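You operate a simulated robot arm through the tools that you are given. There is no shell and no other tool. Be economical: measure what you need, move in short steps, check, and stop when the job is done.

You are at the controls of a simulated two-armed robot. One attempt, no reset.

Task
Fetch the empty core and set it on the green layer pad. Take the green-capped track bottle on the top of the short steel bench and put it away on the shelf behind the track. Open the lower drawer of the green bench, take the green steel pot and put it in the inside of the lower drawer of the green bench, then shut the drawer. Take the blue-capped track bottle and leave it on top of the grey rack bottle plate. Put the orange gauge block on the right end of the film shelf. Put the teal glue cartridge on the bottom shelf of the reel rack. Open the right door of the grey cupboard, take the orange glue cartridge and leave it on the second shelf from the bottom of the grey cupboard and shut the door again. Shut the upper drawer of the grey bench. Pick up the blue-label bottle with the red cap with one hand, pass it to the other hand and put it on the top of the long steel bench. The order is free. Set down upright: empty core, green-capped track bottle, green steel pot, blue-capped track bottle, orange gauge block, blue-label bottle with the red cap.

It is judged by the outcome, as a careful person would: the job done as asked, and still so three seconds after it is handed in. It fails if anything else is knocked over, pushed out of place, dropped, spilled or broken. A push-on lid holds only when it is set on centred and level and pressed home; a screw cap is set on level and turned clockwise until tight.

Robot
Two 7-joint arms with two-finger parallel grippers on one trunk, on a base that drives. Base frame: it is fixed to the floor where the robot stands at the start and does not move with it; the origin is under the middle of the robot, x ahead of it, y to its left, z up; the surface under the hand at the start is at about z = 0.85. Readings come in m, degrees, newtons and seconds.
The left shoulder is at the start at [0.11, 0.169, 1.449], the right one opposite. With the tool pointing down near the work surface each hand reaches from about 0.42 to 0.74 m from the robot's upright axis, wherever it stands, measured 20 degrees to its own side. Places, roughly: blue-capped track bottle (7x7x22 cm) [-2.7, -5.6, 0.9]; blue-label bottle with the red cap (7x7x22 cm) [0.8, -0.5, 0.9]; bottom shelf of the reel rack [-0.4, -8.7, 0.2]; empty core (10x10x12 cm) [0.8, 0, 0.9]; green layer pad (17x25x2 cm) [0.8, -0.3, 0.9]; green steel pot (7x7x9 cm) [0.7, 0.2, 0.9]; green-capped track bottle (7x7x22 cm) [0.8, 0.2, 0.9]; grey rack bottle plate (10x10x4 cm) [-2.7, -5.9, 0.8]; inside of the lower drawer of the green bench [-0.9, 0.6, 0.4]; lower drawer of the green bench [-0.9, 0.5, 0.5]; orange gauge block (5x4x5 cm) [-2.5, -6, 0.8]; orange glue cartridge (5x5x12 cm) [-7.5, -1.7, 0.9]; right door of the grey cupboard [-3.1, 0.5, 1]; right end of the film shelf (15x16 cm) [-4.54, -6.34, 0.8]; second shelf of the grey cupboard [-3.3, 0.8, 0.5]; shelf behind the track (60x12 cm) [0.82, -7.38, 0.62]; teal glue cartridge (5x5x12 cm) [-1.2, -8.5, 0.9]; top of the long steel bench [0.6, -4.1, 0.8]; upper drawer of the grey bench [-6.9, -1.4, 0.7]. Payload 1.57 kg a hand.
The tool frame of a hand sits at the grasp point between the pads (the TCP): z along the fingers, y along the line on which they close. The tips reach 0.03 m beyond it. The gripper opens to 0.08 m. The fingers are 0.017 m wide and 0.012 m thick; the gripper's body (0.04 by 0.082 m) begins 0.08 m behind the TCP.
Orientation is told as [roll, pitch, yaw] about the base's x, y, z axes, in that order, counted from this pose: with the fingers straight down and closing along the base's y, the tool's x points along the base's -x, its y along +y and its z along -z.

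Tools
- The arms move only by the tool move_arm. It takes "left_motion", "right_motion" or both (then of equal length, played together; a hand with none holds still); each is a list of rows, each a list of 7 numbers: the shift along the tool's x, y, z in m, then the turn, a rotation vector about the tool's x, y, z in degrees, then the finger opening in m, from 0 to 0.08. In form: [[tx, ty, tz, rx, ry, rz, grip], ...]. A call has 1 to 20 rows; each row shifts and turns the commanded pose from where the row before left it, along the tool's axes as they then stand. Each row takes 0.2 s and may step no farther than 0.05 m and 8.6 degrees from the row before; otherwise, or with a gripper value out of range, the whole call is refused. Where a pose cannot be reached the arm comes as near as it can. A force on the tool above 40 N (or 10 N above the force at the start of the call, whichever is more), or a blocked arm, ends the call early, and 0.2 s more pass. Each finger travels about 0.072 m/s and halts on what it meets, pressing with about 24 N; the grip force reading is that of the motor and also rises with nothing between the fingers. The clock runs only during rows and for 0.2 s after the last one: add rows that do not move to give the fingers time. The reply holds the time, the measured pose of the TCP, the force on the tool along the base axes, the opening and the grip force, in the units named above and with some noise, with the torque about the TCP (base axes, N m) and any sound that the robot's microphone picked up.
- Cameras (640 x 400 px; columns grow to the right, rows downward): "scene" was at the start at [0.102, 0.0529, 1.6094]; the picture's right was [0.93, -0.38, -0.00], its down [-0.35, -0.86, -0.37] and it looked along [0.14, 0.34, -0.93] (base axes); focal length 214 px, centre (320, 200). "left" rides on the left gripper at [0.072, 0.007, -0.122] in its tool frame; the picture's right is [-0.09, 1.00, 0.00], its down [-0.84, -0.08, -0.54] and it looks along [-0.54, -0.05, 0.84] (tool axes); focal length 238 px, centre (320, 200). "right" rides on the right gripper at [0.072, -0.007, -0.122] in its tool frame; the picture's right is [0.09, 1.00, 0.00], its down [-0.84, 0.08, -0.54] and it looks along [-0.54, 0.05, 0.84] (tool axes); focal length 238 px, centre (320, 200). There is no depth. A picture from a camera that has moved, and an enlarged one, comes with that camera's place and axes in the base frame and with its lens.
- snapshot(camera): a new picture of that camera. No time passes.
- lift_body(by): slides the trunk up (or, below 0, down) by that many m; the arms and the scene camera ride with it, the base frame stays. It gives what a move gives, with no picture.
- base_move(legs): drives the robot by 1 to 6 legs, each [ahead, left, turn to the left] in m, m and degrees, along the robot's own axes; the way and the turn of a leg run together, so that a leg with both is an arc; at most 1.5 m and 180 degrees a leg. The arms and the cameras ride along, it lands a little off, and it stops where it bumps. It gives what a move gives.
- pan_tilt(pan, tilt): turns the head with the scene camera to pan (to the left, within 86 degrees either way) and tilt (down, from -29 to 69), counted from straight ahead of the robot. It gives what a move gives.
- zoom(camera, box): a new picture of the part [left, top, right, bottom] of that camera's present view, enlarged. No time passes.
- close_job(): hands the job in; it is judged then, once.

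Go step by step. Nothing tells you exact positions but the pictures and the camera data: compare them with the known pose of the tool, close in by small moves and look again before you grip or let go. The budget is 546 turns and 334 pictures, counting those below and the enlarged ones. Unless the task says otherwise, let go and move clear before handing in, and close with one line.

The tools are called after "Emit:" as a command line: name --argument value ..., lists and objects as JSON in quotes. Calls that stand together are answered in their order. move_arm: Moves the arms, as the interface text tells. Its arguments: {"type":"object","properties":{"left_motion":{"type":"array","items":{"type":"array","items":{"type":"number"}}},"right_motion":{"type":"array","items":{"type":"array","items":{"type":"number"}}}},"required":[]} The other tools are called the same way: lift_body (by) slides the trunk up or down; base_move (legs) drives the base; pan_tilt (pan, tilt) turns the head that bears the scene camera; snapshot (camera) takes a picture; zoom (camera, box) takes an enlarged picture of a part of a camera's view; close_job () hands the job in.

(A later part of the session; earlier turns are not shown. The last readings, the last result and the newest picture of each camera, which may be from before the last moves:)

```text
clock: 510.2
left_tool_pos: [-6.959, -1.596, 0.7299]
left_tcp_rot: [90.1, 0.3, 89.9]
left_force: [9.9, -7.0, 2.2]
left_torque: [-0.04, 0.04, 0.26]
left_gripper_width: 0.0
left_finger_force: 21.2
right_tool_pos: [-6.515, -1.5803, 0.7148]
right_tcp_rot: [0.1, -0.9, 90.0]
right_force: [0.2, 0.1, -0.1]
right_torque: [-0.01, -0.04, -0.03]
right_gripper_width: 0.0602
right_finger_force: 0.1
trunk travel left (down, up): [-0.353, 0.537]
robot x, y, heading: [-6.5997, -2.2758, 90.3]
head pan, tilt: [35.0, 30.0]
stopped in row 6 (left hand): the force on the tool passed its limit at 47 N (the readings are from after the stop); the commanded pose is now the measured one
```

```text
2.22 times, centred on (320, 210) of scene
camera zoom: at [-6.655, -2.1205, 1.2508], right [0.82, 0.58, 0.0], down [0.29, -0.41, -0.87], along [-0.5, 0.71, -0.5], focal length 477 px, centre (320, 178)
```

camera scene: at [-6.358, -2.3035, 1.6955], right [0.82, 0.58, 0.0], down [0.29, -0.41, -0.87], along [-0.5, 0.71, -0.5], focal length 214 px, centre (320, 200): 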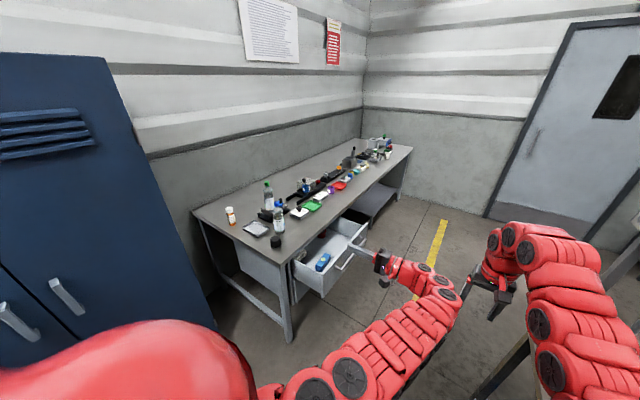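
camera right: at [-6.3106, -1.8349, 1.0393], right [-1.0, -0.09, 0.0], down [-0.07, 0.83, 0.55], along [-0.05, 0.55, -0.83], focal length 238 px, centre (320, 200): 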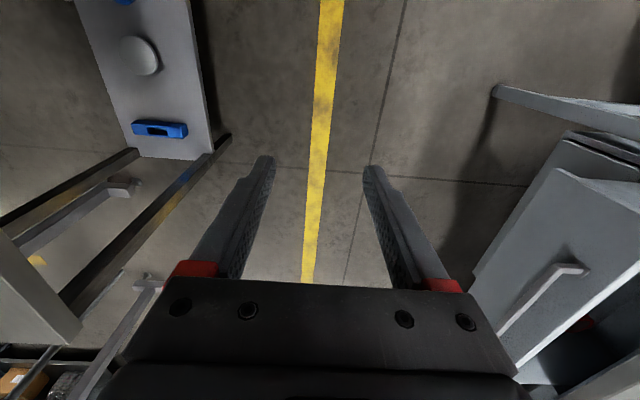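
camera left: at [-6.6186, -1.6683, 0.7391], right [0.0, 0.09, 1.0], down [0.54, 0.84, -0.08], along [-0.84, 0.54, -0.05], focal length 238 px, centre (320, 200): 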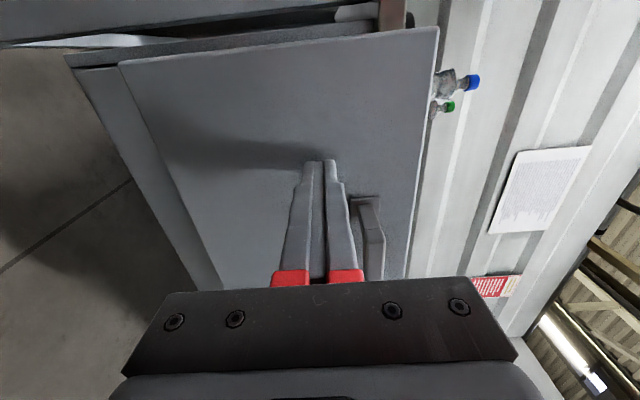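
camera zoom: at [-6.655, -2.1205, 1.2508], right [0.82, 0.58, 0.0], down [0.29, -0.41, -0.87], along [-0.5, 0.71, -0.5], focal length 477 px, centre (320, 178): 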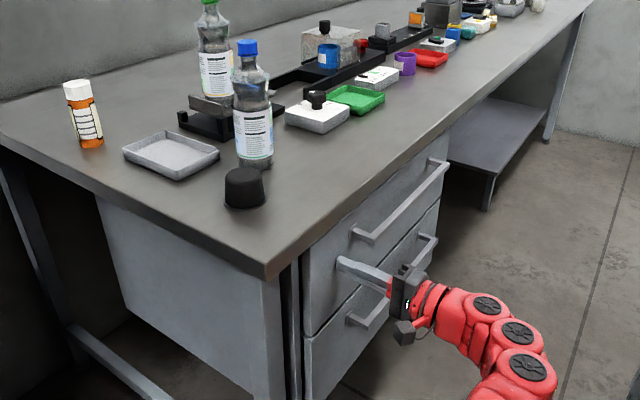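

The drawer is shut flush. Now for the orange cartridge at about (-7.49, -1.70), near the bench's south end. I'll retract, raise, and restore the left hand.

Emit:
base_move --legs '[[0, -0.22, 0], [-0.3, 0, 0]]'

Emit:
lift_body --by 0.4

Emit:
move_arm --left_motion '[[0, 0, 0, 8.2, 0, 0, 0.08], [0, 0, 0, 8.2, 0, 0, 0.08], [0, 0, 0, 8.2, 0, 0, 0.08], [0, 0, 0, 8.2, 0, 0, 0.08], [0, 0, 0, 8.2, 0, 0, 0.08], [0, 0, 0, 8.2, 0, 0, 0.08], [0, 0, 0, 8.2, 0, 0, 0.08], [0, 0, 0, 8.2, 0, 0, 0.08], [0, 0, 0, 8.2, 0, 0, 0.08], [0, 0, 0, 8.2, 0, 0, 0.08], [0, 0, 0, 8, 0, 0, 0.08], [0, 0, 0, 0, -7.5, 0, 0.08], [0, 0, 0, 0, -7.5, 0, 0.08], [0, 0, 0, 0, -7.5, 0, 0.08], [0, 0, 0, 0, -7.5, 0, 0.08], [0, 0, 0, 0, -7.5, 0, 0.08], [0, 0, 0, 0, -7.5, 0, 0.08]]'

Emit:
snapshot --camera "scene"

```text
clock: 513.6
left_tool_pos: [-6.7398, -1.8991, 0.7312]
left_tcp_rot: [90.0, 0.2, 90.0]
left_force: [-0.1, -0.8, -0.8]
left_torque: [0.0, -0.03, 0.01]
left_gripper_width: 0.0
left_finger_force: 21.6
right_tool_pos: [-6.2936, -1.8811, 0.715]
right_tcp_rot: [0.1, -0.9, 90.0]
right_force: [0.2, 0.3, -0.3]
right_torque: [0.03, -0.01, -0.01]
right_gripper_width: 0.0599
right_finger_force: 0.0
trunk travel left (down, up): [-0.353, 0.537]
robot x, y, heading: [-6.3804, -2.5785, 90.1]
head pan, tilt: [35.0, 30.0]
```

```text
clock: 517.4
left_tool_pos: [-6.739, -1.9, 1.13]
left_tcp_rot: [90.1, 0.4, 89.9]
left_force: [-0.1, 0.2, 0.9]
left_torque: [0.02, 0.0, 0.03]
left_gripper_width: 0.0
left_finger_force: 21.4
right_tool_pos: [-6.2928, -1.8815, 1.1126]
right_tcp_rot: [0.1, -0.8, 90.1]
right_force: [0.0, 0.0, 0.1]
right_torque: [0.04, 0.03, 0.0]
right_gripper_width: 0.0597
right_finger_force: 0.1
trunk travel left (down, up): [-0.753, 0.137]
robot x, y, heading: [-6.3804, -2.5797, 90.2]
head pan, tilt: [35.0, 30.0]
```

```text
clock: 521.0
left_tool_pos: [-6.7386, -1.8987, 1.1299]
left_tcp_rot: [-0.1, -44.8, 90.0]
left_force: [0.2, 0.2, -0.9]
left_torque: [-0.01, -0.03, -0.04]
left_gripper_width: 0.08
left_finger_force: 0.1
right_tool_pos: [-6.2934, -1.8819, 1.1152]
right_tcp_rot: [0.0, -0.8, 89.9]
right_force: [0.6, -0.2, 0.8]
right_torque: [-0.02, -0.01, 0.03]
right_gripper_width: 0.0603
right_finger_force: 0.0
trunk travel left (down, up): [-0.753, 0.137]
robot x, y, heading: [-6.3812, -2.5756, 90.1]
head pan, tilt: [35.0, 30.0]
```

```text
155 pictures are left
camera scene: at [-6.4338, -2.4213, 1.6506], right [0.82, 0.58, 0.0], down [0.29, -0.41, -0.87], along [-0.5, 0.71, -0.5], focal length 214 px, centre (320, 200)
```

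scene: 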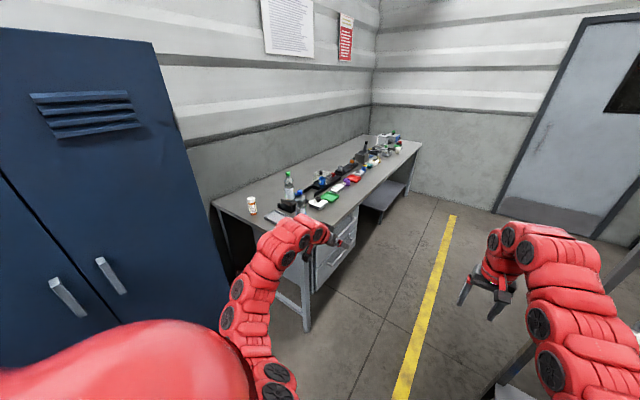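

I'll strafe left to line the left hand up with the cartridge, keeping clear of the cupboard.

Emit:
base_move --legs '[[0, 0.6, 0]]'

Emit:
snapshot --camera "scene"

Emit:
snapshot --camera "left"

```text
clock: 524.4
left_tool_pos: [-7.3237, -1.9052, 1.1344]
left_tcp_rot: [0.6, -44.8, 89.4]
left_force: [-0.2, 0.8, 0.3]
left_torque: [-0.01, 0.01, -0.02]
left_gripper_width: 0.0803
left_finger_force: 0.0
right_tool_pos: [-6.8816, -1.8872, 1.1151]
right_tcp_rot: [0.5, -1.2, 90.1]
right_force: [-0.1, 0.3, 0.2]
right_torque: [-0.02, 0.0, -0.01]
right_gripper_width: 0.06
right_finger_force: 0.0
trunk travel left (down, up): [-0.753, 0.137]
robot x, y, heading: [-6.9739, -2.5809, 90.0]
head pan, tilt: [35.0, 30.0]
stopped in leg 1: the robot was blocked; the commanded pose is now the measured one
```

```text
154 pictures are left
camera scene: at [-7.0169, -2.4292, 1.6516], right [0.82, 0.58, 0.0], down [0.28, -0.41, -0.87], along [-0.5, 0.71, -0.5], focal length 214 px, centre (320, 200)
```

scene: 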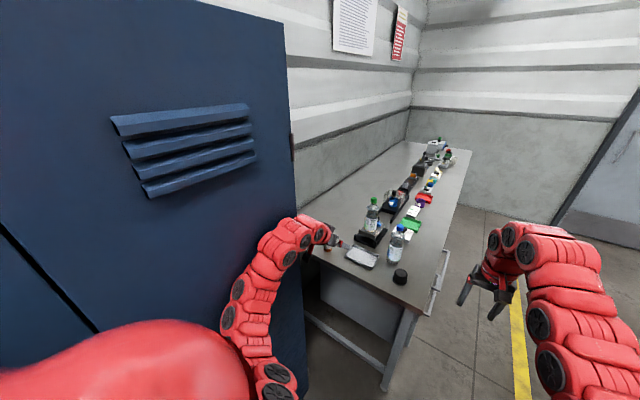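

```text
153 pictures are left
camera left: at [-7.3303, -2.0432, 1.1684], right [-0.99, 0.07, 0.07], down [0.09, 0.21, 0.97], along [0.05, 0.97, -0.22], focal length 238 px, centre (320, 200)
```

left: 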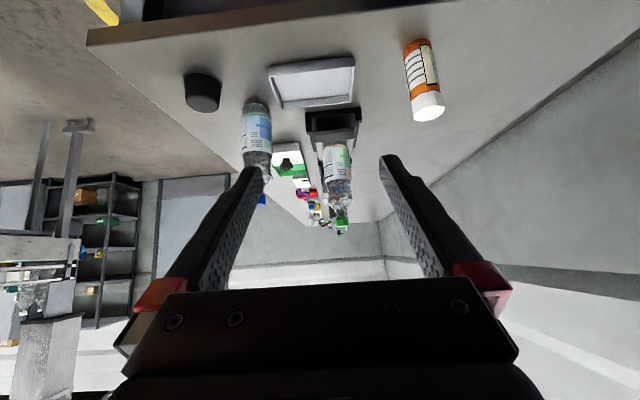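

I was blocked by the cupboard on the left. I'll back away from it and instead face west so the left hand can reach along the bench end. First I move right, then turn.

Emit:
base_move --legs '[[0, -0.55, 0], [0, 0, 90]]'

Emit:
pan_tilt --pan 0 --tilt 35

Emit:
snapshot --camera "scene"

```text
clock: 531.4
left_tool_pos: [-7.0997, -2.942, 1.1292]
left_tcp_rot: [-0.2, -44.6, -179.3]
left_force: [-0.3, -0.3, 0.1]
left_torque: [0.03, 0.01, 0.03]
left_gripper_width: 0.08
left_finger_force: 0.0
right_tool_pos: [-7.125, -2.4975, 1.1137]
right_tcp_rot: [0.1, -0.9, -179.1]
right_force: [-0.8, 0.4, -0.1]
right_torque: [-0.02, 0.04, 0.01]
right_gripper_width: 0.06
right_finger_force: 0.0
trunk travel left (down, up): [-0.753, 0.137]
robot x, y, heading: [-6.4283, -2.5704, -178.7]
head pan, tilt: [35.0, 30.0]
```

```text
clock: 532.4
left_tool_pos: [-7.1009, -2.9423, 1.1285]
left_tcp_rot: [-0.1, -44.5, -179.3]
left_force: [0.5, -0.2, -0.6]
left_torque: [0.02, 0.04, -0.01]
left_gripper_width: 0.0802
left_finger_force: 0.1
right_tool_pos: [-7.1248, -2.4984, 1.115]
right_tcp_rot: [0.0, -0.9, -179.0]
right_force: [0.4, 0.4, 0.0]
right_torque: [0.0, 0.02, 0.03]
right_gripper_width: 0.06
right_finger_force: 0.0
trunk travel left (down, up): [-0.753, 0.137]
robot x, y, heading: [-6.4305, -2.5748, -178.8]
head pan, tilt: [0.0, 35.0]
```

```text
152 pictures are left
camera scene: at [-6.597, -2.5775, 1.6428], right [-0.02, 1.0, 0.0], down [0.57, 0.01, -0.82], along [-0.82, -0.02, -0.57], focal length 214 px, centre (320, 200)
```

scene: 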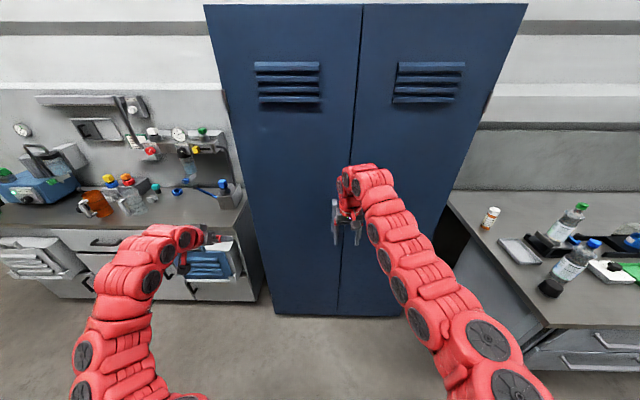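

I'll tuck the right arm down, back and to the side, so it stays clear of the bench.

Emit:
move_arm --right_motion '[[0, 0, 0.04, 0, 0, 0, 0.06], [0, 0, 0.04, 0, 0, 0, 0.06], [0, 0, 0.04, 0, 0, 0, 0.06], [0, 0, 0.04, 0, 0, 0, 0.06], [0, 0, 0.04, 0, 0, 0, 0.06], [0, 0, 0.04, 0, 0, 0, 0.06], [0, 0, 0.04, 0, 0, 0, 0.06], [0.034, -0.035, 0, 0, 0, 0, 0.06], [0.034, -0.035, 0, 0, 0, 0, 0.06], [0.034, -0.035, 0, 0, 0, 0, 0.06], [0.034, -0.035, 0, 0, 0, 0, 0.06], [0.034, -0.035, 0, 0, 0, 0, 0.06], [0.034, -0.035, 0, 0, 0, 0, 0.06], [0.034, -0.035, 0, 0, 0, 0, 0.06], [0.034, -0.035, 0, 0, 0, 0, 0.06], [0.034, -0.035, 0, 0, 0, 0, 0.06], [0.034, -0.035, 0, 0, 0, 0, 0.06], [0.034, -0.035, 0, 0, 0, 0, 0.06], [0.034, -0.035, 0, 0, 0, 0, 0.06]]'

```text
clock: 536.4
left_tool_pos: [-7.1, -2.9402, 1.129]
left_tcp_rot: [-0.1, -44.7, -179.3]
left_force: [0.1, 0.0, 0.1]
left_torque: [0.0, 0.01, 0.01]
left_gripper_width: 0.0799
left_finger_force: 0.2
right_tool_pos: [-6.7225, -2.0718, 0.8593]
right_tcp_rot: [0.0, -0.9, -179.0]
right_force: [1.5, 0.3, 0.1]
right_torque: [0.0, 0.01, 0.01]
right_gripper_width: 0.0597
right_finger_force: 0.0
right hand out of reach, approached as far as the arm can: row 7
trunk travel left (down, up): [-0.753, 0.137]
robot x, y, heading: [-6.4294, -2.5743, -178.7]
head pan, tilt: [0.0, 35.0]
```

Emit:
base_move --legs '[[0, 0, -1.2], [0, -1.2, 0]]'

Emit:
snapshot --camera "scene"

Emit:
snapshot --camera "left"

```text
clock: 542.9
left_tool_pos: [-7.1052, -1.7147, 1.1276]
left_tcp_rot: [-0.1, -44.6, 178.9]
left_force: [-0.3, 0.5, 0.6]
left_torque: [-0.01, 0.01, 0.0]
left_gripper_width: 0.0798
left_finger_force: 0.0
right_tool_pos: [-6.6997, -0.8582, 0.8593]
right_tcp_rot: [0.1, -0.9, 179.0]
right_force: [-0.4, 0.1, 0.4]
right_torque: [-0.02, 0.01, 0.02]
right_gripper_width: 0.0599
right_finger_force: 0.0
trunk travel left (down, up): [-0.753, 0.137]
robot x, y, heading: [-6.4241, -1.3694, 179.2]
head pan, tilt: [0.0, 35.0]
```

```text
151 pictures are left
camera scene: at [-6.59, -1.3671, 1.6428], right [0.01, 1.0, 0.0], down [0.57, -0.01, -0.82], along [-0.82, 0.01, -0.57], focal length 214 px, centre (320, 200)
```

scene: 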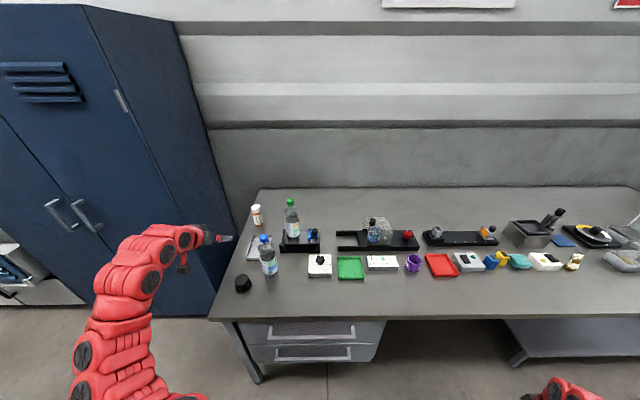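

```text
150 pictures are left
camera left: at [-6.9674, -1.7249, 1.1644], right [-0.09, -0.99, 0.06], down [-0.21, 0.08, 0.97], along [-0.97, 0.07, -0.22], focal length 238 px, centre (320, 200)
```

left: 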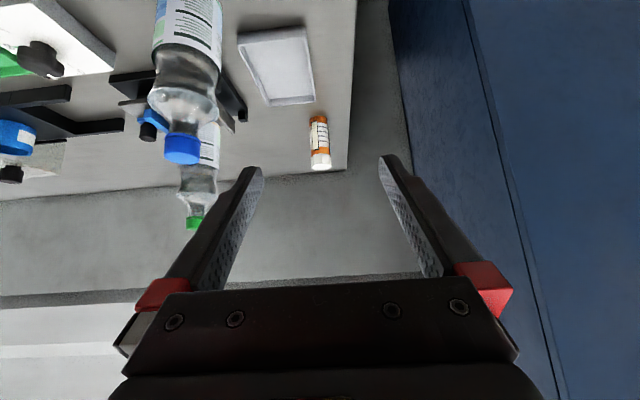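

The cartridge is at about (-7.475, -1.70), just behind a small tray. I'll raise the left hand, lower the trunk and extend forward in stages above it.

Emit:
move_arm --left_motion '[[-0.024, 0, -0.024, 0, 0, 0, 0.07], [-0.024, 0, -0.024, 0, 0, 0, 0.07], [-0.023, 0, -0.023, 0, 0, 0, 0.07]]'

Emit:
lift_body --by -0.2

Emit:
move_arm --left_motion '[[-0.024, 0, 0.024, 0, 0, 0, 0.07], [-0.024, 0, 0.024, 0, 0, 0, 0.07], [-0.024, 0, 0.024, 0, 0, 0, 0.07], [-0.024, 0, 0.024, 0, 0, 0, 0.07], [-0.024, 0, 0.024, 0, 0, 0, 0.07]]'

Emit:
snapshot --camera "left"

Emit:
snapshot --camera "scene"

```text
clock: 543.7
left_tool_pos: [-7.1053, -1.7146, 1.2304]
left_tcp_rot: [-0.2, -44.5, 179.0]
left_force: [0.6, -0.2, 0.5]
left_torque: [0.05, 0.0, -0.01]
left_gripper_width: 0.0699
left_finger_force: 0.1
right_tool_pos: [-6.7001, -0.859, 0.8589]
right_tcp_rot: [0.1, -0.9, 179.1]
right_force: [0.6, 0.3, 0.1]
right_torque: [0.01, -0.03, 0.03]
right_gripper_width: 0.0598
right_finger_force: 0.0
trunk travel left (down, up): [-0.753, 0.137]
robot x, y, heading: [-6.422, -1.3721, 179.1]
head pan, tilt: [0.0, 35.0]
```

```text
clock: 545.9
left_tool_pos: [-7.1061, -1.7149, 1.0298]
left_tcp_rot: [0.0, -44.7, 178.9]
left_force: [-0.4, -0.2, -0.7]
left_torque: [-0.02, 0.01, 0.03]
left_gripper_width: 0.0699
left_finger_force: 0.0
right_tool_pos: [-6.7008, -0.8594, 0.6582]
right_tcp_rot: [0.1, -0.9, 179.1]
right_force: [0.1, 0.4, -0.1]
right_torque: [0.02, 0.01, -0.03]
right_gripper_width: 0.06
right_finger_force: 0.0
trunk travel left (down, up): [-0.553, 0.337]
robot x, y, heading: [-6.4215, -1.3719, 179.5]
head pan, tilt: [0.0, 35.0]
```

```text
clock: 547.1
left_tool_pos: [-7.2762, -1.7104, 1.0284]
left_tcp_rot: [0.1, -44.6, 178.7]
left_force: [-0.2, 0.2, 0.1]
left_torque: [-0.02, -0.02, 0.0]
left_gripper_width: 0.0702
left_finger_force: 0.0
right_tool_pos: [-6.7006, -0.8582, 0.6588]
right_tcp_rot: [0.0, -1.0, 179.1]
right_force: [0.9, -0.5, 0.5]
right_torque: [0.0, -0.01, -0.02]
right_gripper_width: 0.0603
right_finger_force: 0.1
trunk travel left (down, up): [-0.553, 0.337]
robot x, y, heading: [-6.4233, -1.3695, 179.3]
head pan, tilt: [0.0, 35.0]
```

```text
149 pictures are left
camera left: at [-7.14, -1.7214, 1.0649], right [-0.09, -0.99, 0.07], down [-0.21, 0.08, 0.97], along [-0.97, 0.07, -0.22], focal length 238 px, centre (320, 200)
```

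left: 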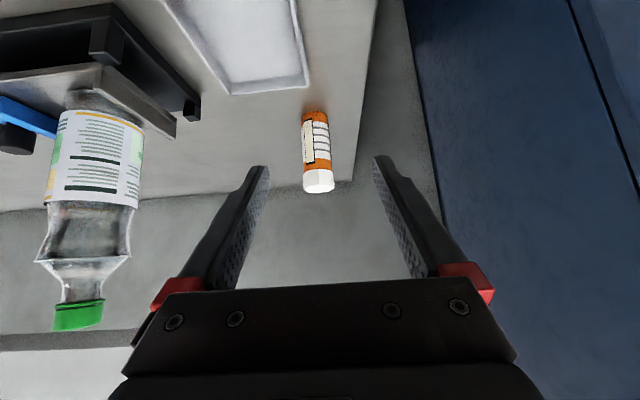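

```text
148 pictures are left
camera scene: at [-6.5904, -1.3668, 1.4427], right [0.01, 1.0, 0.0], down [0.57, -0.01, -0.82], along [-0.82, 0.01, -0.57], focal length 214 px, centre (320, 200)
```

scene: 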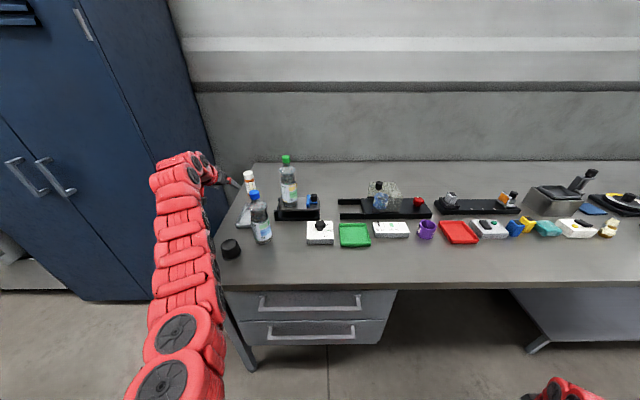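

Emit:
base_move --legs '[[0.15, -0.009, 0]]'

Emit:
snapshot --camera "left"

```text
clock: 548.4
left_tool_pos: [-7.4236, -1.7037, 1.0284]
left_tcp_rot: [-0.1, -44.6, 179.1]
left_force: [0.0, 0.1, -0.7]
left_torque: [-0.03, 0.01, 0.01]
left_gripper_width: 0.0702
left_finger_force: 0.0
right_tool_pos: [-6.8506, -0.849, 0.6586]
right_tcp_rot: [0.1, -0.8, 179.3]
right_force: [-0.3, -0.4, 0.4]
right_torque: [0.02, -0.03, -0.05]
right_gripper_width: 0.06
right_finger_force: 0.0
trunk travel left (down, up): [-0.553, 0.337]
robot x, y, heading: [-6.5695, -1.3598, 179.9]
head pan, tilt: [0.0, 35.0]
```

```text
147 pictures are left
camera left: at [-7.2865, -1.7137, 1.0639], right [-0.08, -0.99, 0.06], down [-0.21, 0.08, 0.97], along [-0.97, 0.07, -0.22], focal length 238 px, centre (320, 200)
```

left: 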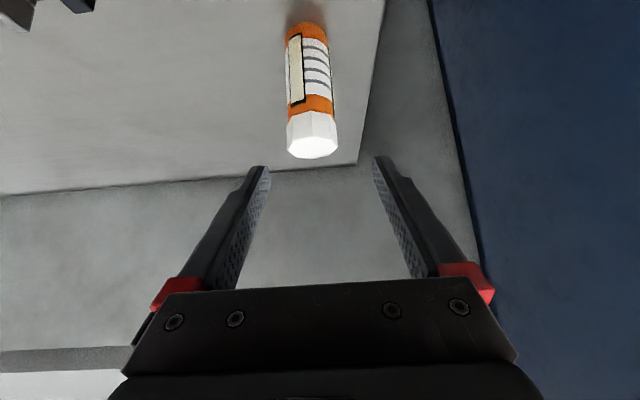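

Emit:
move_arm --left_motion '[[-0.013, -0.003, 0.013, 0, 0, 0, 0.07], [-0.013, -0.004, 0.013, 0, 0, 0, 0.07], [-0.011, 0, 0.011, 0, 0, 0, 0.07]]'

Emit:
lift_body --by -0.06

Emit:
snapshot --camera "left"

```text
clock: 549.2
left_tool_pos: [-7.4432, -1.7021, 1.0275]
left_tcp_rot: [0.0, -44.8, 179.2]
left_force: [-0.7, 0.2, 0.3]
left_torque: [-0.02, 0.02, 0.0]
left_gripper_width: 0.0699
left_finger_force: 0.0
left hand out of reach, approached as far as the arm can: row 2, 3
right_tool_pos: [-6.8496, -0.8484, 0.659]
right_tcp_rot: [0.1, -0.9, 179.3]
right_force: [-0.8, -0.3, -0.1]
right_torque: [0.01, -0.01, 0.02]
right_gripper_width: 0.0601
right_finger_force: 0.1
trunk travel left (down, up): [-0.553, 0.337]
robot x, y, heading: [-6.572, -1.3592, 179.8]
head pan, tilt: [0.0, 35.0]
```

```text
clock: 550.2
left_tool_pos: [-7.4428, -1.7026, 0.9652]
left_tcp_rot: [0.0, -44.7, 179.0]
left_force: [0.4, 0.9, -1.1]
left_torque: [0.02, -0.02, -0.03]
left_gripper_width: 0.0699
left_finger_force: 0.0
right_tool_pos: [-6.849, -0.8495, 0.599]
right_tcp_rot: [0.1, -0.9, 179.3]
right_force: [-1.2, -0.5, 0.4]
right_torque: [0.02, -0.02, 0.01]
right_gripper_width: 0.0602
right_finger_force: 0.1
trunk travel left (down, up): [-0.493, 0.397]
robot x, y, heading: [-6.571, -1.3602, 179.6]
head pan, tilt: [0.0, 35.0]
```

```text
146 pictures are left
camera left: at [-7.3053, -1.7126, 1.0019], right [-0.08, -0.99, 0.06], down [-0.21, 0.08, 0.97], along [-0.97, 0.07, -0.22], focal length 238 px, centre (320, 200)
```

left: 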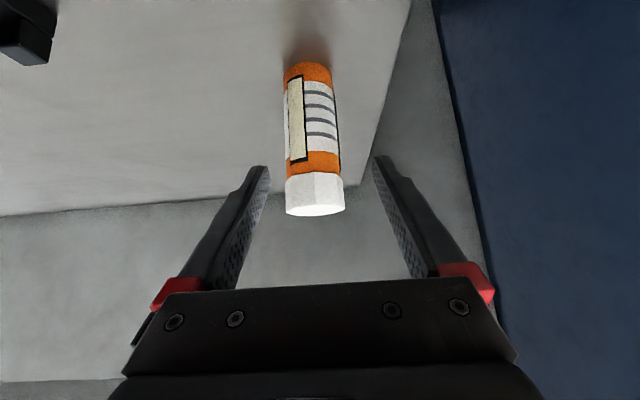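

Emit:
base_move --legs '[[0.034, -0.006, 0]]'

Emit:
lift_body --by -0.052

Emit:
snapshot --camera "left"

```text
clock: 551.1
left_tool_pos: [-7.4781, -1.6972, 0.9643]
left_tcp_rot: [0.0, -44.6, 179.1]
left_force: [0.0, 0.3, -0.6]
left_torque: [0.01, 0.03, -0.01]
left_gripper_width: 0.0698
left_finger_force: 0.2
right_tool_pos: [-6.8838, -0.8433, 0.5981]
right_tcp_rot: [0.1, -0.8, 179.3]
right_force: [0.3, 0.4, -1.0]
right_torque: [0.0, 0.02, 0.01]
right_gripper_width: 0.06
right_finger_force: 0.0
trunk travel left (down, up): [-0.493, 0.397]
robot x, y, heading: [-6.6033, -1.3564, 179.9]
head pan, tilt: [0.0, 35.0]
```

```text
clock: 552.0
left_tool_pos: [-7.4773, -1.6964, 0.9137]
left_tcp_rot: [0.1, -44.7, 179.1]
left_force: [0.1, -1.0, 1.0]
left_torque: [0.0, 0.0, -0.01]
left_gripper_width: 0.0701
left_finger_force: 0.0
right_tool_pos: [-6.8828, -0.8448, 0.5478]
right_tcp_rot: [0.1, -0.9, 179.3]
right_force: [0.8, 0.2, -1.1]
right_torque: [0.01, -0.03, 0.01]
right_gripper_width: 0.0598
right_finger_force: 0.1
trunk travel left (down, up): [-0.441, 0.449]
robot x, y, heading: [-6.6008, -1.3545, 179.5]
head pan, tilt: [0.0, 35.0]
```

```text
145 pictures are left
camera left: at [-7.339, -1.7064, 0.9495], right [-0.08, -0.99, 0.06], down [-0.21, 0.08, 0.97], along [-0.97, 0.07, -0.22], focal length 238 px, centre (320, 200)
```

left: 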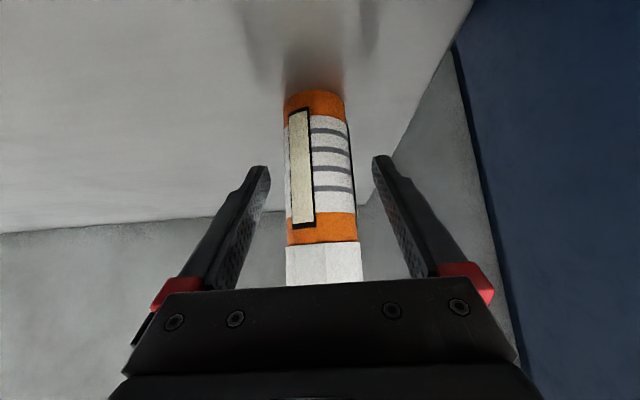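

The cartridge is between the fingers. I'll grip and lift with the trunk.

Emit:
move_arm --left_motion '[[0, 0, 0, 0, 0, 0, 0.02], [0, 0, 0, 0, 0, 0, 0.02], [0, 0, 0, 0, 0, 0, 0.02], [0, 0, 0, 0, 0, 0, 0.02]]'

Emit:
lift_body --by 0.2

Emit:
snapshot --camera "left"

```text
clock: 553.0
left_tool_pos: [-7.4763, -1.6971, 0.9136]
left_tcp_rot: [0.0, -44.6, 179.1]
left_force: [0.3, 1.4, 0.4]
left_torque: [0.01, 0.0, -0.02]
left_gripper_width: 0.0432
left_finger_force: 23.9
right_tool_pos: [-6.8829, -0.844, 0.5461]
right_tcp_rot: [0.0, -0.9, 179.3]
right_force: [-0.5, 0.3, -0.7]
right_torque: [-0.03, 0.03, 0.01]
right_gripper_width: 0.0602
right_finger_force: 0.0
trunk travel left (down, up): [-0.441, 0.449]
robot x, y, heading: [-6.6026, -1.3511, 179.6]
head pan, tilt: [0.0, 35.0]
```

```text
clock: 555.2
left_tool_pos: [-7.4768, -1.6972, 1.1134]
left_tcp_rot: [-0.1, -44.7, 179.0]
left_force: [0.3, 0.5, -2.4]
left_torque: [0.02, -0.02, 0.02]
left_gripper_width: 0.0432
left_finger_force: 23.8
right_tool_pos: [-6.8833, -0.8432, 0.7471]
right_tcp_rot: [0.1, -0.9, 179.3]
right_force: [-0.2, 0.7, -0.3]
right_torque: [-0.01, 0.04, -0.01]
right_gripper_width: 0.0597
right_finger_force: 0.1
trunk travel left (down, up): [-0.641, 0.249]
robot x, y, heading: [-6.6014, -1.3519, 179.7]
head pan, tilt: [0.0, 35.0]
```

```text
144 pictures are left
camera left: at [-7.3395, -1.7065, 1.1489], right [-0.08, -0.99, 0.06], down [-0.21, 0.08, 0.97], along [-0.97, 0.07, -0.22], focal length 238 px, centre (320, 200)
```

left: 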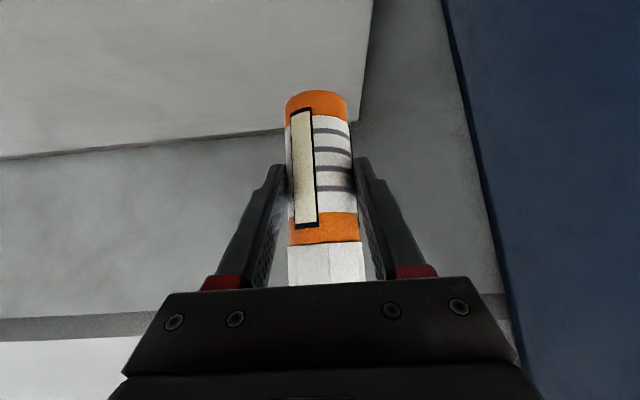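

The orange cartridge is held. I'll retract a bit, back off and slide south out from the bench.

Emit:
base_move --legs '[[-0.22, 0, 0]]'

Emit:
move_arm --left_motion '[[0.024, 0, -0.024, 0, 0, 0, 0.02], [0.024, 0, -0.024, 0, 0, 0, 0.02], [0.022, 0, -0.022, 0, 0, 0, 0.02]]'

Emit:
base_move --legs '[[0, 1.15, 0]]'

Emit:
snapshot --camera "scene"

```text
clock: 556.9
left_tool_pos: [-7.2557, -1.6952, 1.114]
left_tcp_rot: [0.0, -44.6, 178.9]
left_force: [-0.5, 0.5, -1.9]
left_torque: [0.01, -0.04, -0.03]
left_gripper_width: 0.0431
left_finger_force: 24.0
right_tool_pos: [-6.6579, -0.8442, 0.747]
right_tcp_rot: [0.1, -0.9, 179.1]
right_force: [-0.7, -0.1, 0.1]
right_torque: [-0.01, 0.02, -0.02]
right_gripper_width: 0.06
right_finger_force: 0.0
trunk travel left (down, up): [-0.641, 0.249]
robot x, y, heading: [-6.3797, -1.3534, 179.5]
head pan, tilt: [0.0, 35.0]
```

```text
clock: 557.7
left_tool_pos: [-7.1566, -1.6972, 1.1138]
left_tcp_rot: [0.0, -44.5, 178.7]
left_force: [-0.1, 0.9, -1.8]
left_torque: [-0.04, -0.05, 0.01]
left_gripper_width: 0.0433
left_finger_force: 24.4
right_tool_pos: [-6.6579, -0.8438, 0.747]
right_tcp_rot: [0.1, -0.9, 179.0]
right_force: [-0.2, 0.1, 0.0]
right_torque: [-0.02, 0.01, 0.02]
right_gripper_width: 0.0598
right_finger_force: 0.1
trunk travel left (down, up): [-0.641, 0.249]
robot x, y, heading: [-6.3778, -1.3541, 179.3]
head pan, tilt: [0.0, 35.0]
```

```text
clock: 563.4
left_tool_pos: [-7.1553, -2.8351, 1.1133]
left_tcp_rot: [-0.1, -44.6, 179.7]
left_force: [-0.2, 0.0, -1.8]
left_torque: [0.01, -0.04, -0.02]
left_gripper_width: 0.043
left_finger_force: 23.5
right_tool_pos: [-6.6702, -1.9727, 0.7472]
right_tcp_rot: [0.0, -0.9, 179.9]
right_force: [0.6, 0.0, 0.1]
right_torque: [0.02, -0.02, -0.03]
right_gripper_width: 0.0598
right_finger_force: 0.1
trunk travel left (down, up): [-0.641, 0.249]
robot x, y, heading: [-6.3863, -2.4802, -179.8]
head pan, tilt: [0.0, 35.0]
```

```text
143 pictures are left
camera scene: at [-6.5533, -2.4799, 1.5307], right [0.0, 1.0, 0.0], down [0.57, 0.0, -0.82], along [-0.82, 0.0, -0.57], focal length 214 px, centre (320, 200)
```

scene: 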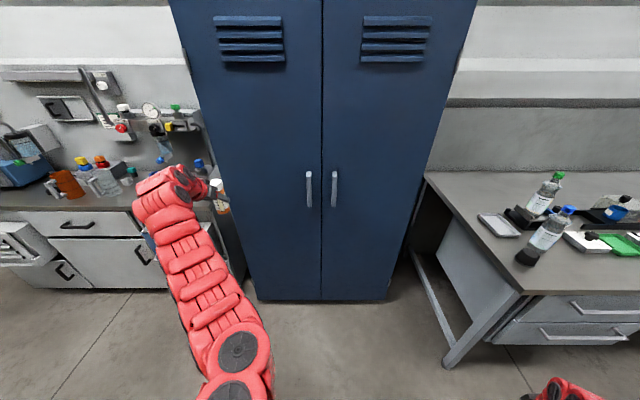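

I'll turn to face north from a spot with more room, then look east for a route to the grey cupboard.

Emit:
base_move --legs '[[0.1, 0.15, 0], [0, 0, -90]]'

Emit:
pan_tilt --pan -50 --tilt 15

Emit:
snapshot --camera "scene"

```text
clock: 566.6
left_tool_pos: [-7.3307, -2.5799, 1.1136]
left_tcp_rot: [0.8, -44.2, 151.6]
left_force: [7.2, -1.1, 1.5]
left_torque: [0.11, -0.11, -0.24]
left_gripper_width: 0.0431
left_finger_force: 24.0
right_tool_pos: [-6.4866, -2.049, 0.7474]
right_tcp_rot: [0.0, -1.0, 150.7]
right_force: [0.1, -0.5, 0.5]
right_torque: [-0.03, 0.0, 0.02]
right_gripper_width: 0.06
right_finger_force: 0.1
trunk travel left (down, up): [-0.641, 0.249]
robot x, y, heading: [-6.4823, -2.6337, 151.0]
head pan, tilt: [0.0, 35.0]
stopped in leg 2: the force on the tool passed its limit at 73 N (the readings are from after the stop); the commanded pose is now the measured one
```

```text
clock: 567.8
left_tool_pos: [-7.3315, -2.5812, 1.1128]
left_tcp_rot: [0.9, -44.2, 151.5]
left_force: [6.2, -2.5, -0.1]
left_torque: [0.02, -0.13, -0.28]
left_gripper_width: 0.0429
left_finger_force: 23.8
right_tool_pos: [-6.487, -2.0474, 0.7479]
right_tcp_rot: [0.0, -1.0, 150.8]
right_force: [0.5, -0.3, -0.1]
right_torque: [0.01, 0.01, 0.01]
right_gripper_width: 0.06
right_finger_force: 0.0
trunk travel left (down, up): [-0.641, 0.249]
robot x, y, heading: [-6.487, -2.6325, 151.1]
head pan, tilt: [-50.0, 15.0]
```

```text
142 pictures are left
camera scene: at [-6.5701, -2.499, 1.5628], right [0.98, 0.19, 0.0], down [0.05, -0.25, -0.97], along [-0.19, 0.95, -0.26], focal length 214 px, centre (320, 200)
```

scene: 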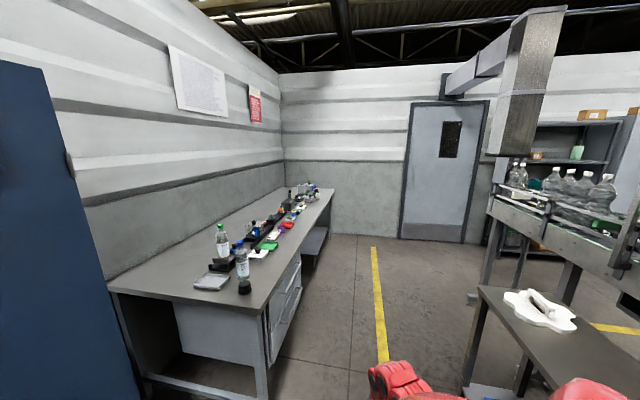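

The left hand brushed the cupboard handle. I'll back away and check the grip and the cupboard.

Emit:
base_move --legs '[[-0.25, 0, 0]]'

Emit:
pan_tilt --pan 10 --tilt 25

Emit:
snapshot --camera "scene"

Emit:
snapshot --camera "left"

```text
clock: 569.5
left_tool_pos: [-7.1457, -2.6926, 1.1115]
left_tcp_rot: [0.8, -44.1, 152.2]
left_force: [-0.5, -1.0, -2.5]
left_torque: [-0.02, -0.02, -0.01]
left_gripper_width: 0.0429
left_finger_force: 24.0
right_tool_pos: [-6.3051, -2.1528, 0.7464]
right_tcp_rot: [-0.1, -0.9, 151.3]
right_force: [-0.5, 0.1, -0.2]
right_torque: [-0.02, -0.03, 0.01]
right_gripper_width: 0.0601
right_finger_force: 0.1
trunk travel left (down, up): [-0.641, 0.249]
robot x, y, heading: [-6.2967, -2.7371, 151.4]
head pan, tilt: [-50.0, 15.0]
stopped in leg 1: the robot was blocked; the commanded pose is now the measured one
```

```text
clock: 570.8
left_tool_pos: [-7.1451, -2.693, 1.1129]
left_tcp_rot: [0.8, -44.2, 152.1]
left_force: [-0.2, 1.0, -2.7]
left_torque: [-0.02, -0.03, 0.0]
left_gripper_width: 0.0429
left_finger_force: 24.1
right_tool_pos: [-6.3034, -2.153, 0.7472]
right_tcp_rot: [0.0, -0.8, 151.2]
right_force: [1.3, 0.2, -1.4]
right_torque: [0.02, 0.02, 0.0]
right_gripper_width: 0.0602
right_finger_force: 0.1
trunk travel left (down, up): [-0.641, 0.249]
robot x, y, heading: [-6.292, -2.7362, 151.5]
head pan, tilt: [10.0, 25.0]
```

```text
141 pictures are left
camera scene: at [-6.4538, -2.6663, 1.5465], right [0.32, 0.95, 0.0], down [0.4, -0.13, -0.91], along [-0.86, 0.29, -0.42], focal length 214 px, centre (320, 200)
```

scene: 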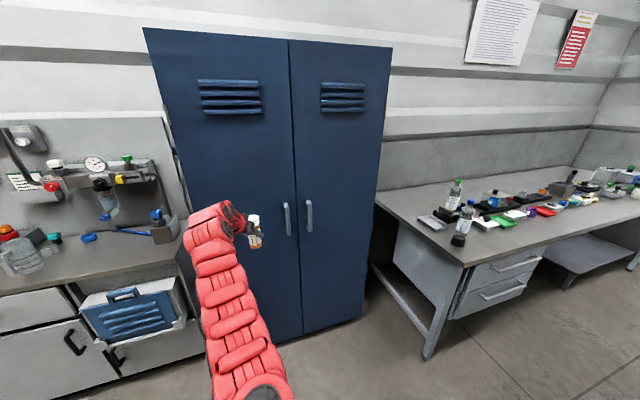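

```text
140 pictures are left
camera left: at [-7.0254, -2.7621, 1.1496], right [-0.51, -0.85, 0.07], down [-0.16, 0.18, 0.97], along [-0.84, 0.49, -0.23], focal length 238 px, centre (320, 200)
```

left: 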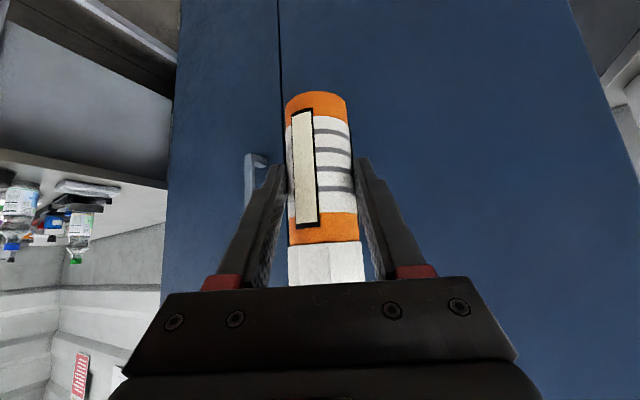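

The cartridge is still well held and the cupboard is closed. Something is close behind me on the right, so I'll look there before turning.

Emit:
pan_tilt --pan -86 --tilt 35

Emit:
snapshot --camera "scene"

```text
clock: 572.6
left_tool_pos: [-7.1457, -2.6937, 1.1132]
left_tcp_rot: [0.8, -44.2, 152.1]
left_force: [0.4, -0.5, -2.7]
left_torque: [-0.03, -0.04, 0.01]
left_gripper_width: 0.0431
left_finger_force: 24.0
right_tool_pos: [-6.3041, -2.1524, 0.7473]
right_tcp_rot: [0.0, -1.0, 151.2]
right_force: [0.4, 0.3, -0.4]
right_torque: [-0.01, 0.05, 0.02]
right_gripper_width: 0.0601
right_finger_force: 0.0
trunk travel left (down, up): [-0.641, 0.249]
robot x, y, heading: [-6.2964, -2.7328, 151.3]
head pan, tilt: [-85.9, 35.0]
```

```text
139 pictures are left
camera scene: at [-6.3304, -2.6152, 1.5307], right [0.91, -0.41, 0.0], down [-0.24, -0.52, -0.82], along [0.34, 0.75, -0.57], focal length 214 px, centre (320, 200)
```

scene: 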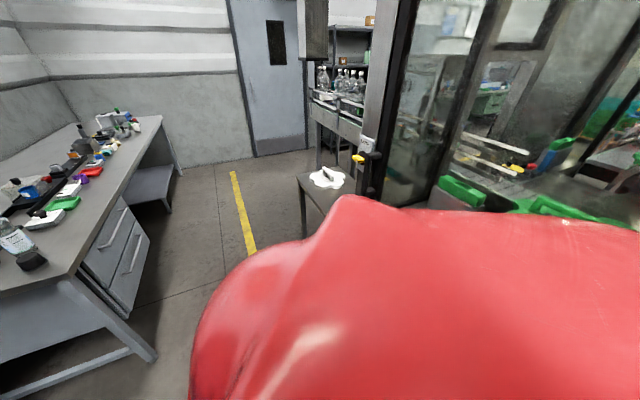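

I'll bring the right arm back to the front, step away from the machine and turn left to face south for the way back out.

Emit:
move_arm --right_motion '[[-0.034, 0.035, 0, 0, 0, 0, 0.06], [-0.034, 0.035, 0, 0, 0, 0, 0.06], [-0.034, 0.035, 0, 0, 0, 0, 0.06], [-0.034, 0.035, 0, 0, 0, 0, 0.06], [-0.034, 0.035, 0, 0, 0, 0, 0.06], [-0.034, 0.03, 0, 0, 0, 0, 0.06], [-0.034, 0.03, 0, 0, 0, 0, 0.06], [-0.034, 0.02, 0, 0, 0, 0, 0.06], [-0.034, 0.01, 0, 0, 0, 0, 0.06], [-0.034, 0, 0, 0, 0, 0, 0.06], [0, 0, -0.04, 0, 0, 0, 0.06], [0, 0, -0.04, 0, 0, 0, 0.06], [0, 0, -0.04, 0, 0, 0, 0.06], [0, 0, -0.04, 0, 0, 0, 0.06], [0, 0, -0.04, 0, 0, 0, 0.06]]'

Emit:
base_move --legs '[[0.12, 0, 0], [0, 0, 118]]'

Emit:
pan_tilt --pan 0 --tilt 25

Emit:
snapshot --camera "scene"

```text
clock: 575.8
left_tool_pos: [-7.1443, -2.6942, 1.1131]
left_tcp_rot: [0.8, -44.2, 152.1]
left_force: [0.3, 0.5, -2.6]
left_torque: [-0.02, -0.01, -0.05]
left_gripper_width: 0.0431
left_finger_force: 23.9
right_tool_pos: [-6.7404, -2.2137, 0.9168]
right_tcp_rot: [0.0, -0.7, 151.4]
right_force: [0.8, -0.9, 0.0]
right_torque: [-0.01, -0.01, 0.0]
right_gripper_width: 0.0598
right_finger_force: 0.0
right hand out of reach, approached as far as the arm can: row 14, 15
trunk travel left (down, up): [-0.641, 0.249]
robot x, y, heading: [-6.2981, -2.7345, 151.5]
head pan, tilt: [-85.9, 35.0]
```

```text
clock: 582.0
left_tool_pos: [-6.0204, -3.4382, 1.1118]
left_tcp_rot: [0.7, -44.2, -88.7]
left_force: [0.2, 0.3, -1.9]
left_torque: [0.03, -0.02, -0.03]
left_gripper_width: 0.0427
left_finger_force: 23.7
right_tool_pos: [-6.6357, -3.3214, 0.9172]
right_tcp_rot: [0.0, -0.7, -89.5]
right_force: [-0.4, 0.9, -0.8]
right_torque: [0.02, 0.03, -0.03]
right_gripper_width: 0.0599
right_finger_force: 0.2
trunk travel left (down, up): [-0.641, 0.249]
robot x, y, heading: [-6.3987, -2.6779, -89.1]
head pan, tilt: [-85.9, 35.0]
```

```text
clock: 583.6
left_tool_pos: [-6.0207, -3.4381, 1.112]
left_tcp_rot: [0.8, -44.2, -88.5]
left_force: [-0.2, -0.1, -2.1]
left_torque: [0.04, 0.02, -0.03]
left_gripper_width: 0.043
left_finger_force: 24.7
right_tool_pos: [-6.6361, -3.3204, 0.9164]
right_tcp_rot: [-0.1, -0.6, -89.4]
right_force: [-0.2, -0.4, 0.0]
right_torque: [0.0, -0.01, 0.04]
right_gripper_width: 0.0597
right_finger_force: 0.1
trunk travel left (down, up): [-0.641, 0.249]
robot x, y, heading: [-6.397, -2.6797, -89.1]
head pan, tilt: [0.0, 25.0]
```

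```text
138 pictures are left
camera scene: at [-6.3962, -2.8506, 1.5465], right [-1.0, -0.01, 0.0], down [-0.01, 0.42, -0.91], along [0.01, -0.91, -0.42], focal length 214 px, centre (320, 200)
```

scene: 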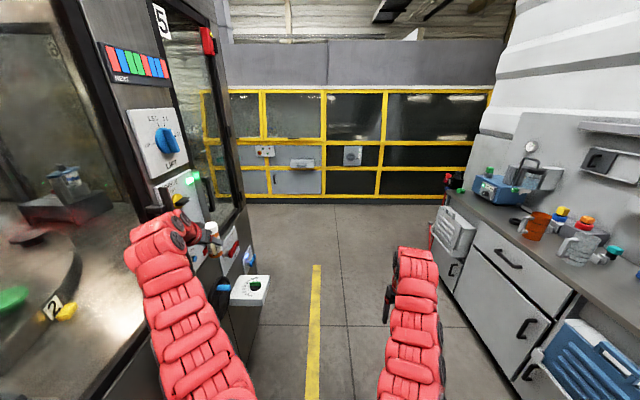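

I'm close to the machine on the left, so I'll shift right 0.2, then drive south.

Emit:
base_move --legs '[[0, -0.22, 0], [1.5, 0, -0.9], [0.55, 0, 0]]'

Emit:
snapshot --camera "scene"

```text
clock: 595.0
left_tool_pos: [-6.2468, -5.5029, 1.1138]
left_tcp_rot: [0.9, -44.2, -89.6]
left_force: [0.1, -0.4, -2.2]
left_torque: [0.04, 0.0, -0.02]
left_gripper_width: 0.0429
left_finger_force: 24.2
right_tool_pos: [-6.8626, -5.3758, 0.9171]
right_tcp_rot: [0.0, -0.6, -90.4]
right_force: [0.2, -0.4, -0.5]
right_torque: [-0.02, 0.01, 0.0]
right_gripper_width: 0.06
right_finger_force: 0.0
trunk travel left (down, up): [-0.641, 0.249]
robot x, y, heading: [-6.6168, -4.7354, -89.8]
head pan, tilt: [0.0, 25.0]
```

```text
137 pictures are left
camera scene: at [-6.6138, -4.9089, 1.5465], right [-1.0, 0.0, 0.0], down [0.0, 0.42, -0.91], along [0.0, -0.91, -0.42], focal length 214 px, centre (320, 200)
```

scene: 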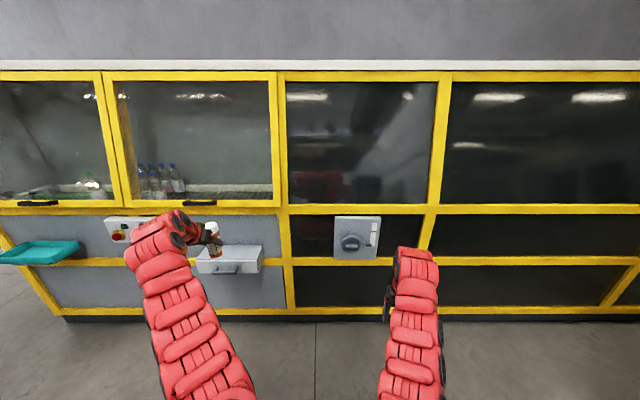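

I'll turn east in stages so that the hands clear both machines.

Emit:
base_move --legs '[[0, 0, 60], [0.25, -0.43, 0], [0, 0, 30]]'

Emit:
snapshot --camera "scene"

```text
clock: 602.1
left_tool_pos: [-5.8462, -4.857, 1.1129]
left_tcp_rot: [0.8, -44.2, 1.3]
left_force: [-0.8, -0.5, -2.0]
left_torque: [-0.01, 0.1, -0.01]
left_gripper_width: 0.0427
left_finger_force: 24.3
right_tool_pos: [-5.9665, -5.4736, 0.9167]
right_tcp_rot: [0.0, -0.7, 0.3]
right_force: [0.1, -0.1, 0.4]
right_torque: [-0.01, 0.01, -0.01]
right_gripper_width: 0.0601
right_finger_force: 0.1
trunk travel left (down, up): [-0.641, 0.249]
robot x, y, heading: [-6.6063, -5.2366, 0.5]
head pan, tilt: [0.0, 25.0]
```

```text
136 pictures are left
camera scene: at [-6.4332, -5.2306, 1.5465], right [0.01, -1.0, 0.0], down [-0.42, -0.01, -0.91], along [0.91, 0.01, -0.42], focal length 214 px, centre (320, 200)
```

scene: 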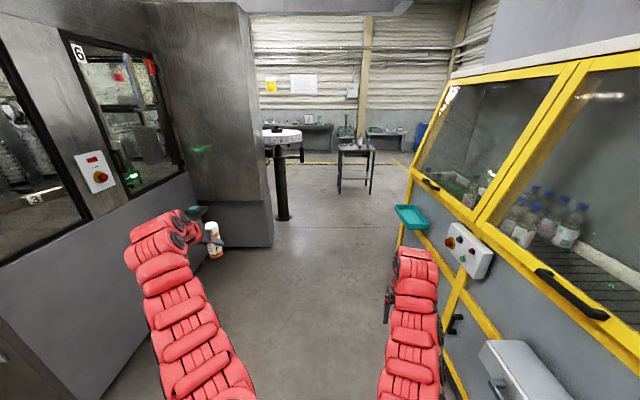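

The big label reel sticks out on the left ahead. I'll bring the left hand inward before driving east through the aisle.

Emit:
move_arm --left_motion '[[0, -0.04, 0, 0, 0, 0, 0.02], [0, -0.04, 0, 0, 0, 0, 0.02], [0, -0.04, 0, 0, 0, 0, 0.02], [0, -0.04, 0, 0, 0, 0, 0.02], [0, -0.02, 0, 0, 0, 0, 0.02]]'

Emit:
base_move --legs '[[0, -0.06, -0.5], [1.35, 0, 0]]'

Emit:
snapshot --camera "scene"

```text
clock: 603.3
left_tool_pos: [-5.8402, -5.0382, 1.1109]
left_tcp_rot: [0.8, -44.3, 1.2]
left_force: [-0.3, 0.6, -3.3]
left_torque: [0.01, 0.04, 0.0]
left_gripper_width: 0.0426
left_finger_force: 24.3
right_tool_pos: [-5.9655, -5.4735, 0.9164]
right_tcp_rot: [0.1, -0.8, 0.3]
right_force: [-0.5, 0.4, 0.0]
right_torque: [-0.02, -0.03, 0.01]
right_gripper_width: 0.0598
right_finger_force: 0.1
trunk travel left (down, up): [-0.641, 0.249]
robot x, y, heading: [-6.6063, -5.2265, 0.6]
head pan, tilt: [0.0, 25.0]
```

```text
clock: 610.7
left_tool_pos: [-4.4699, -5.1072, 1.1093]
left_tcp_rot: [0.7, -44.2, 0.5]
left_force: [-0.1, 0.2, -2.5]
left_torque: [-0.02, 0.04, 0.04]
left_gripper_width: 0.0427
left_finger_force: 24.1
right_tool_pos: [-4.5994, -5.5404, 0.9158]
right_tcp_rot: [0.0, -0.7, -0.5]
right_force: [0.2, 0.1, -0.3]
right_torque: [-0.03, -0.02, 0.02]
right_gripper_width: 0.06
right_finger_force: 0.0
trunk travel left (down, up): [-0.641, 0.249]
robot x, y, heading: [-5.2368, -5.2932, -0.3]
head pan, tilt: [0.0, 25.0]
```

```text
135 pictures are left
camera scene: at [-5.0644, -5.2916, 1.5465], right [0.0, -1.0, 0.0], down [-0.42, 0.0, -0.91], along [0.91, 0.0, -0.42], focal length 214 px, centre (320, 200)
```

scene: 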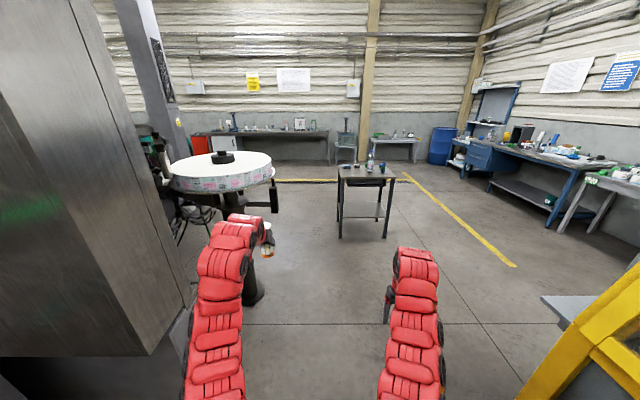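

Emit:
base_move --legs '[[0.1, -0.15, 0], [0.9, -0.15, 0]]'

Emit:
pan_tilt --pan 50 --tilt 20

Emit:
snapshot --camera "scene"

```text
clock: 616.5
left_tool_pos: [-3.4839, -5.4029, 1.1103]
left_tcp_rot: [0.8, -44.2, 0.6]
left_force: [-0.4, 0.7, -3.3]
left_torque: [0.03, 0.03, 0.0]
left_gripper_width: 0.0428
left_finger_force: 24.3
right_tool_pos: [-3.6144, -5.8358, 0.9168]
right_tcp_rot: [0.0, -0.7, -0.3]
right_force: [-0.2, -0.6, 0.8]
right_torque: [-0.03, 0.02, -0.02]
right_gripper_width: 0.06
right_finger_force: 0.1
trunk travel left (down, up): [-0.641, 0.249]
robot x, y, heading: [-4.2538, -5.5915, -0.1]
head pan, tilt: [0.0, 25.0]
```

```text
clock: 617.7
left_tool_pos: [-3.4853, -5.4032, 1.1093]
left_tcp_rot: [0.7, -44.1, 0.6]
left_force: [0.0, 0.2, -2.2]
left_torque: [0.02, 0.05, -0.03]
left_gripper_width: 0.0428
left_finger_force: 23.4
right_tool_pos: [-3.6128, -5.8365, 0.9174]
right_tcp_rot: [0.0, -0.6, -0.3]
right_force: [-0.1, 0.2, 0.1]
right_torque: [-0.01, -0.02, -0.02]
right_gripper_width: 0.0598
right_finger_force: 0.1
trunk travel left (down, up): [-0.641, 0.249]
robot x, y, heading: [-4.2532, -5.5923, -0.1]
head pan, tilt: [50.0, 20.0]
```

```text
134 pictures are left
camera scene: at [-4.1116, -5.5181, 1.5545], right [0.77, -0.64, 0.0], down [-0.22, -0.26, -0.94], along [0.6, 0.72, -0.34], focal length 214 px, centre (320, 200)
```

scene: 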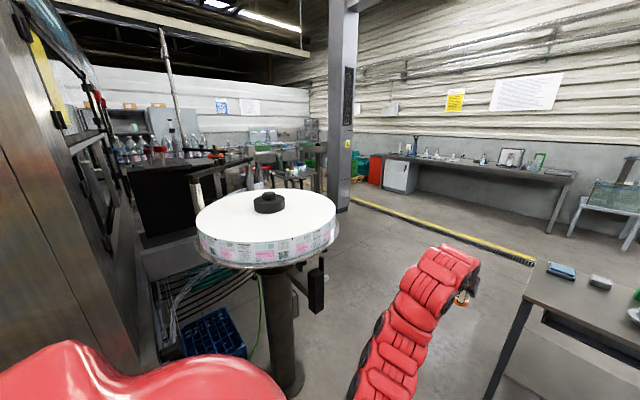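

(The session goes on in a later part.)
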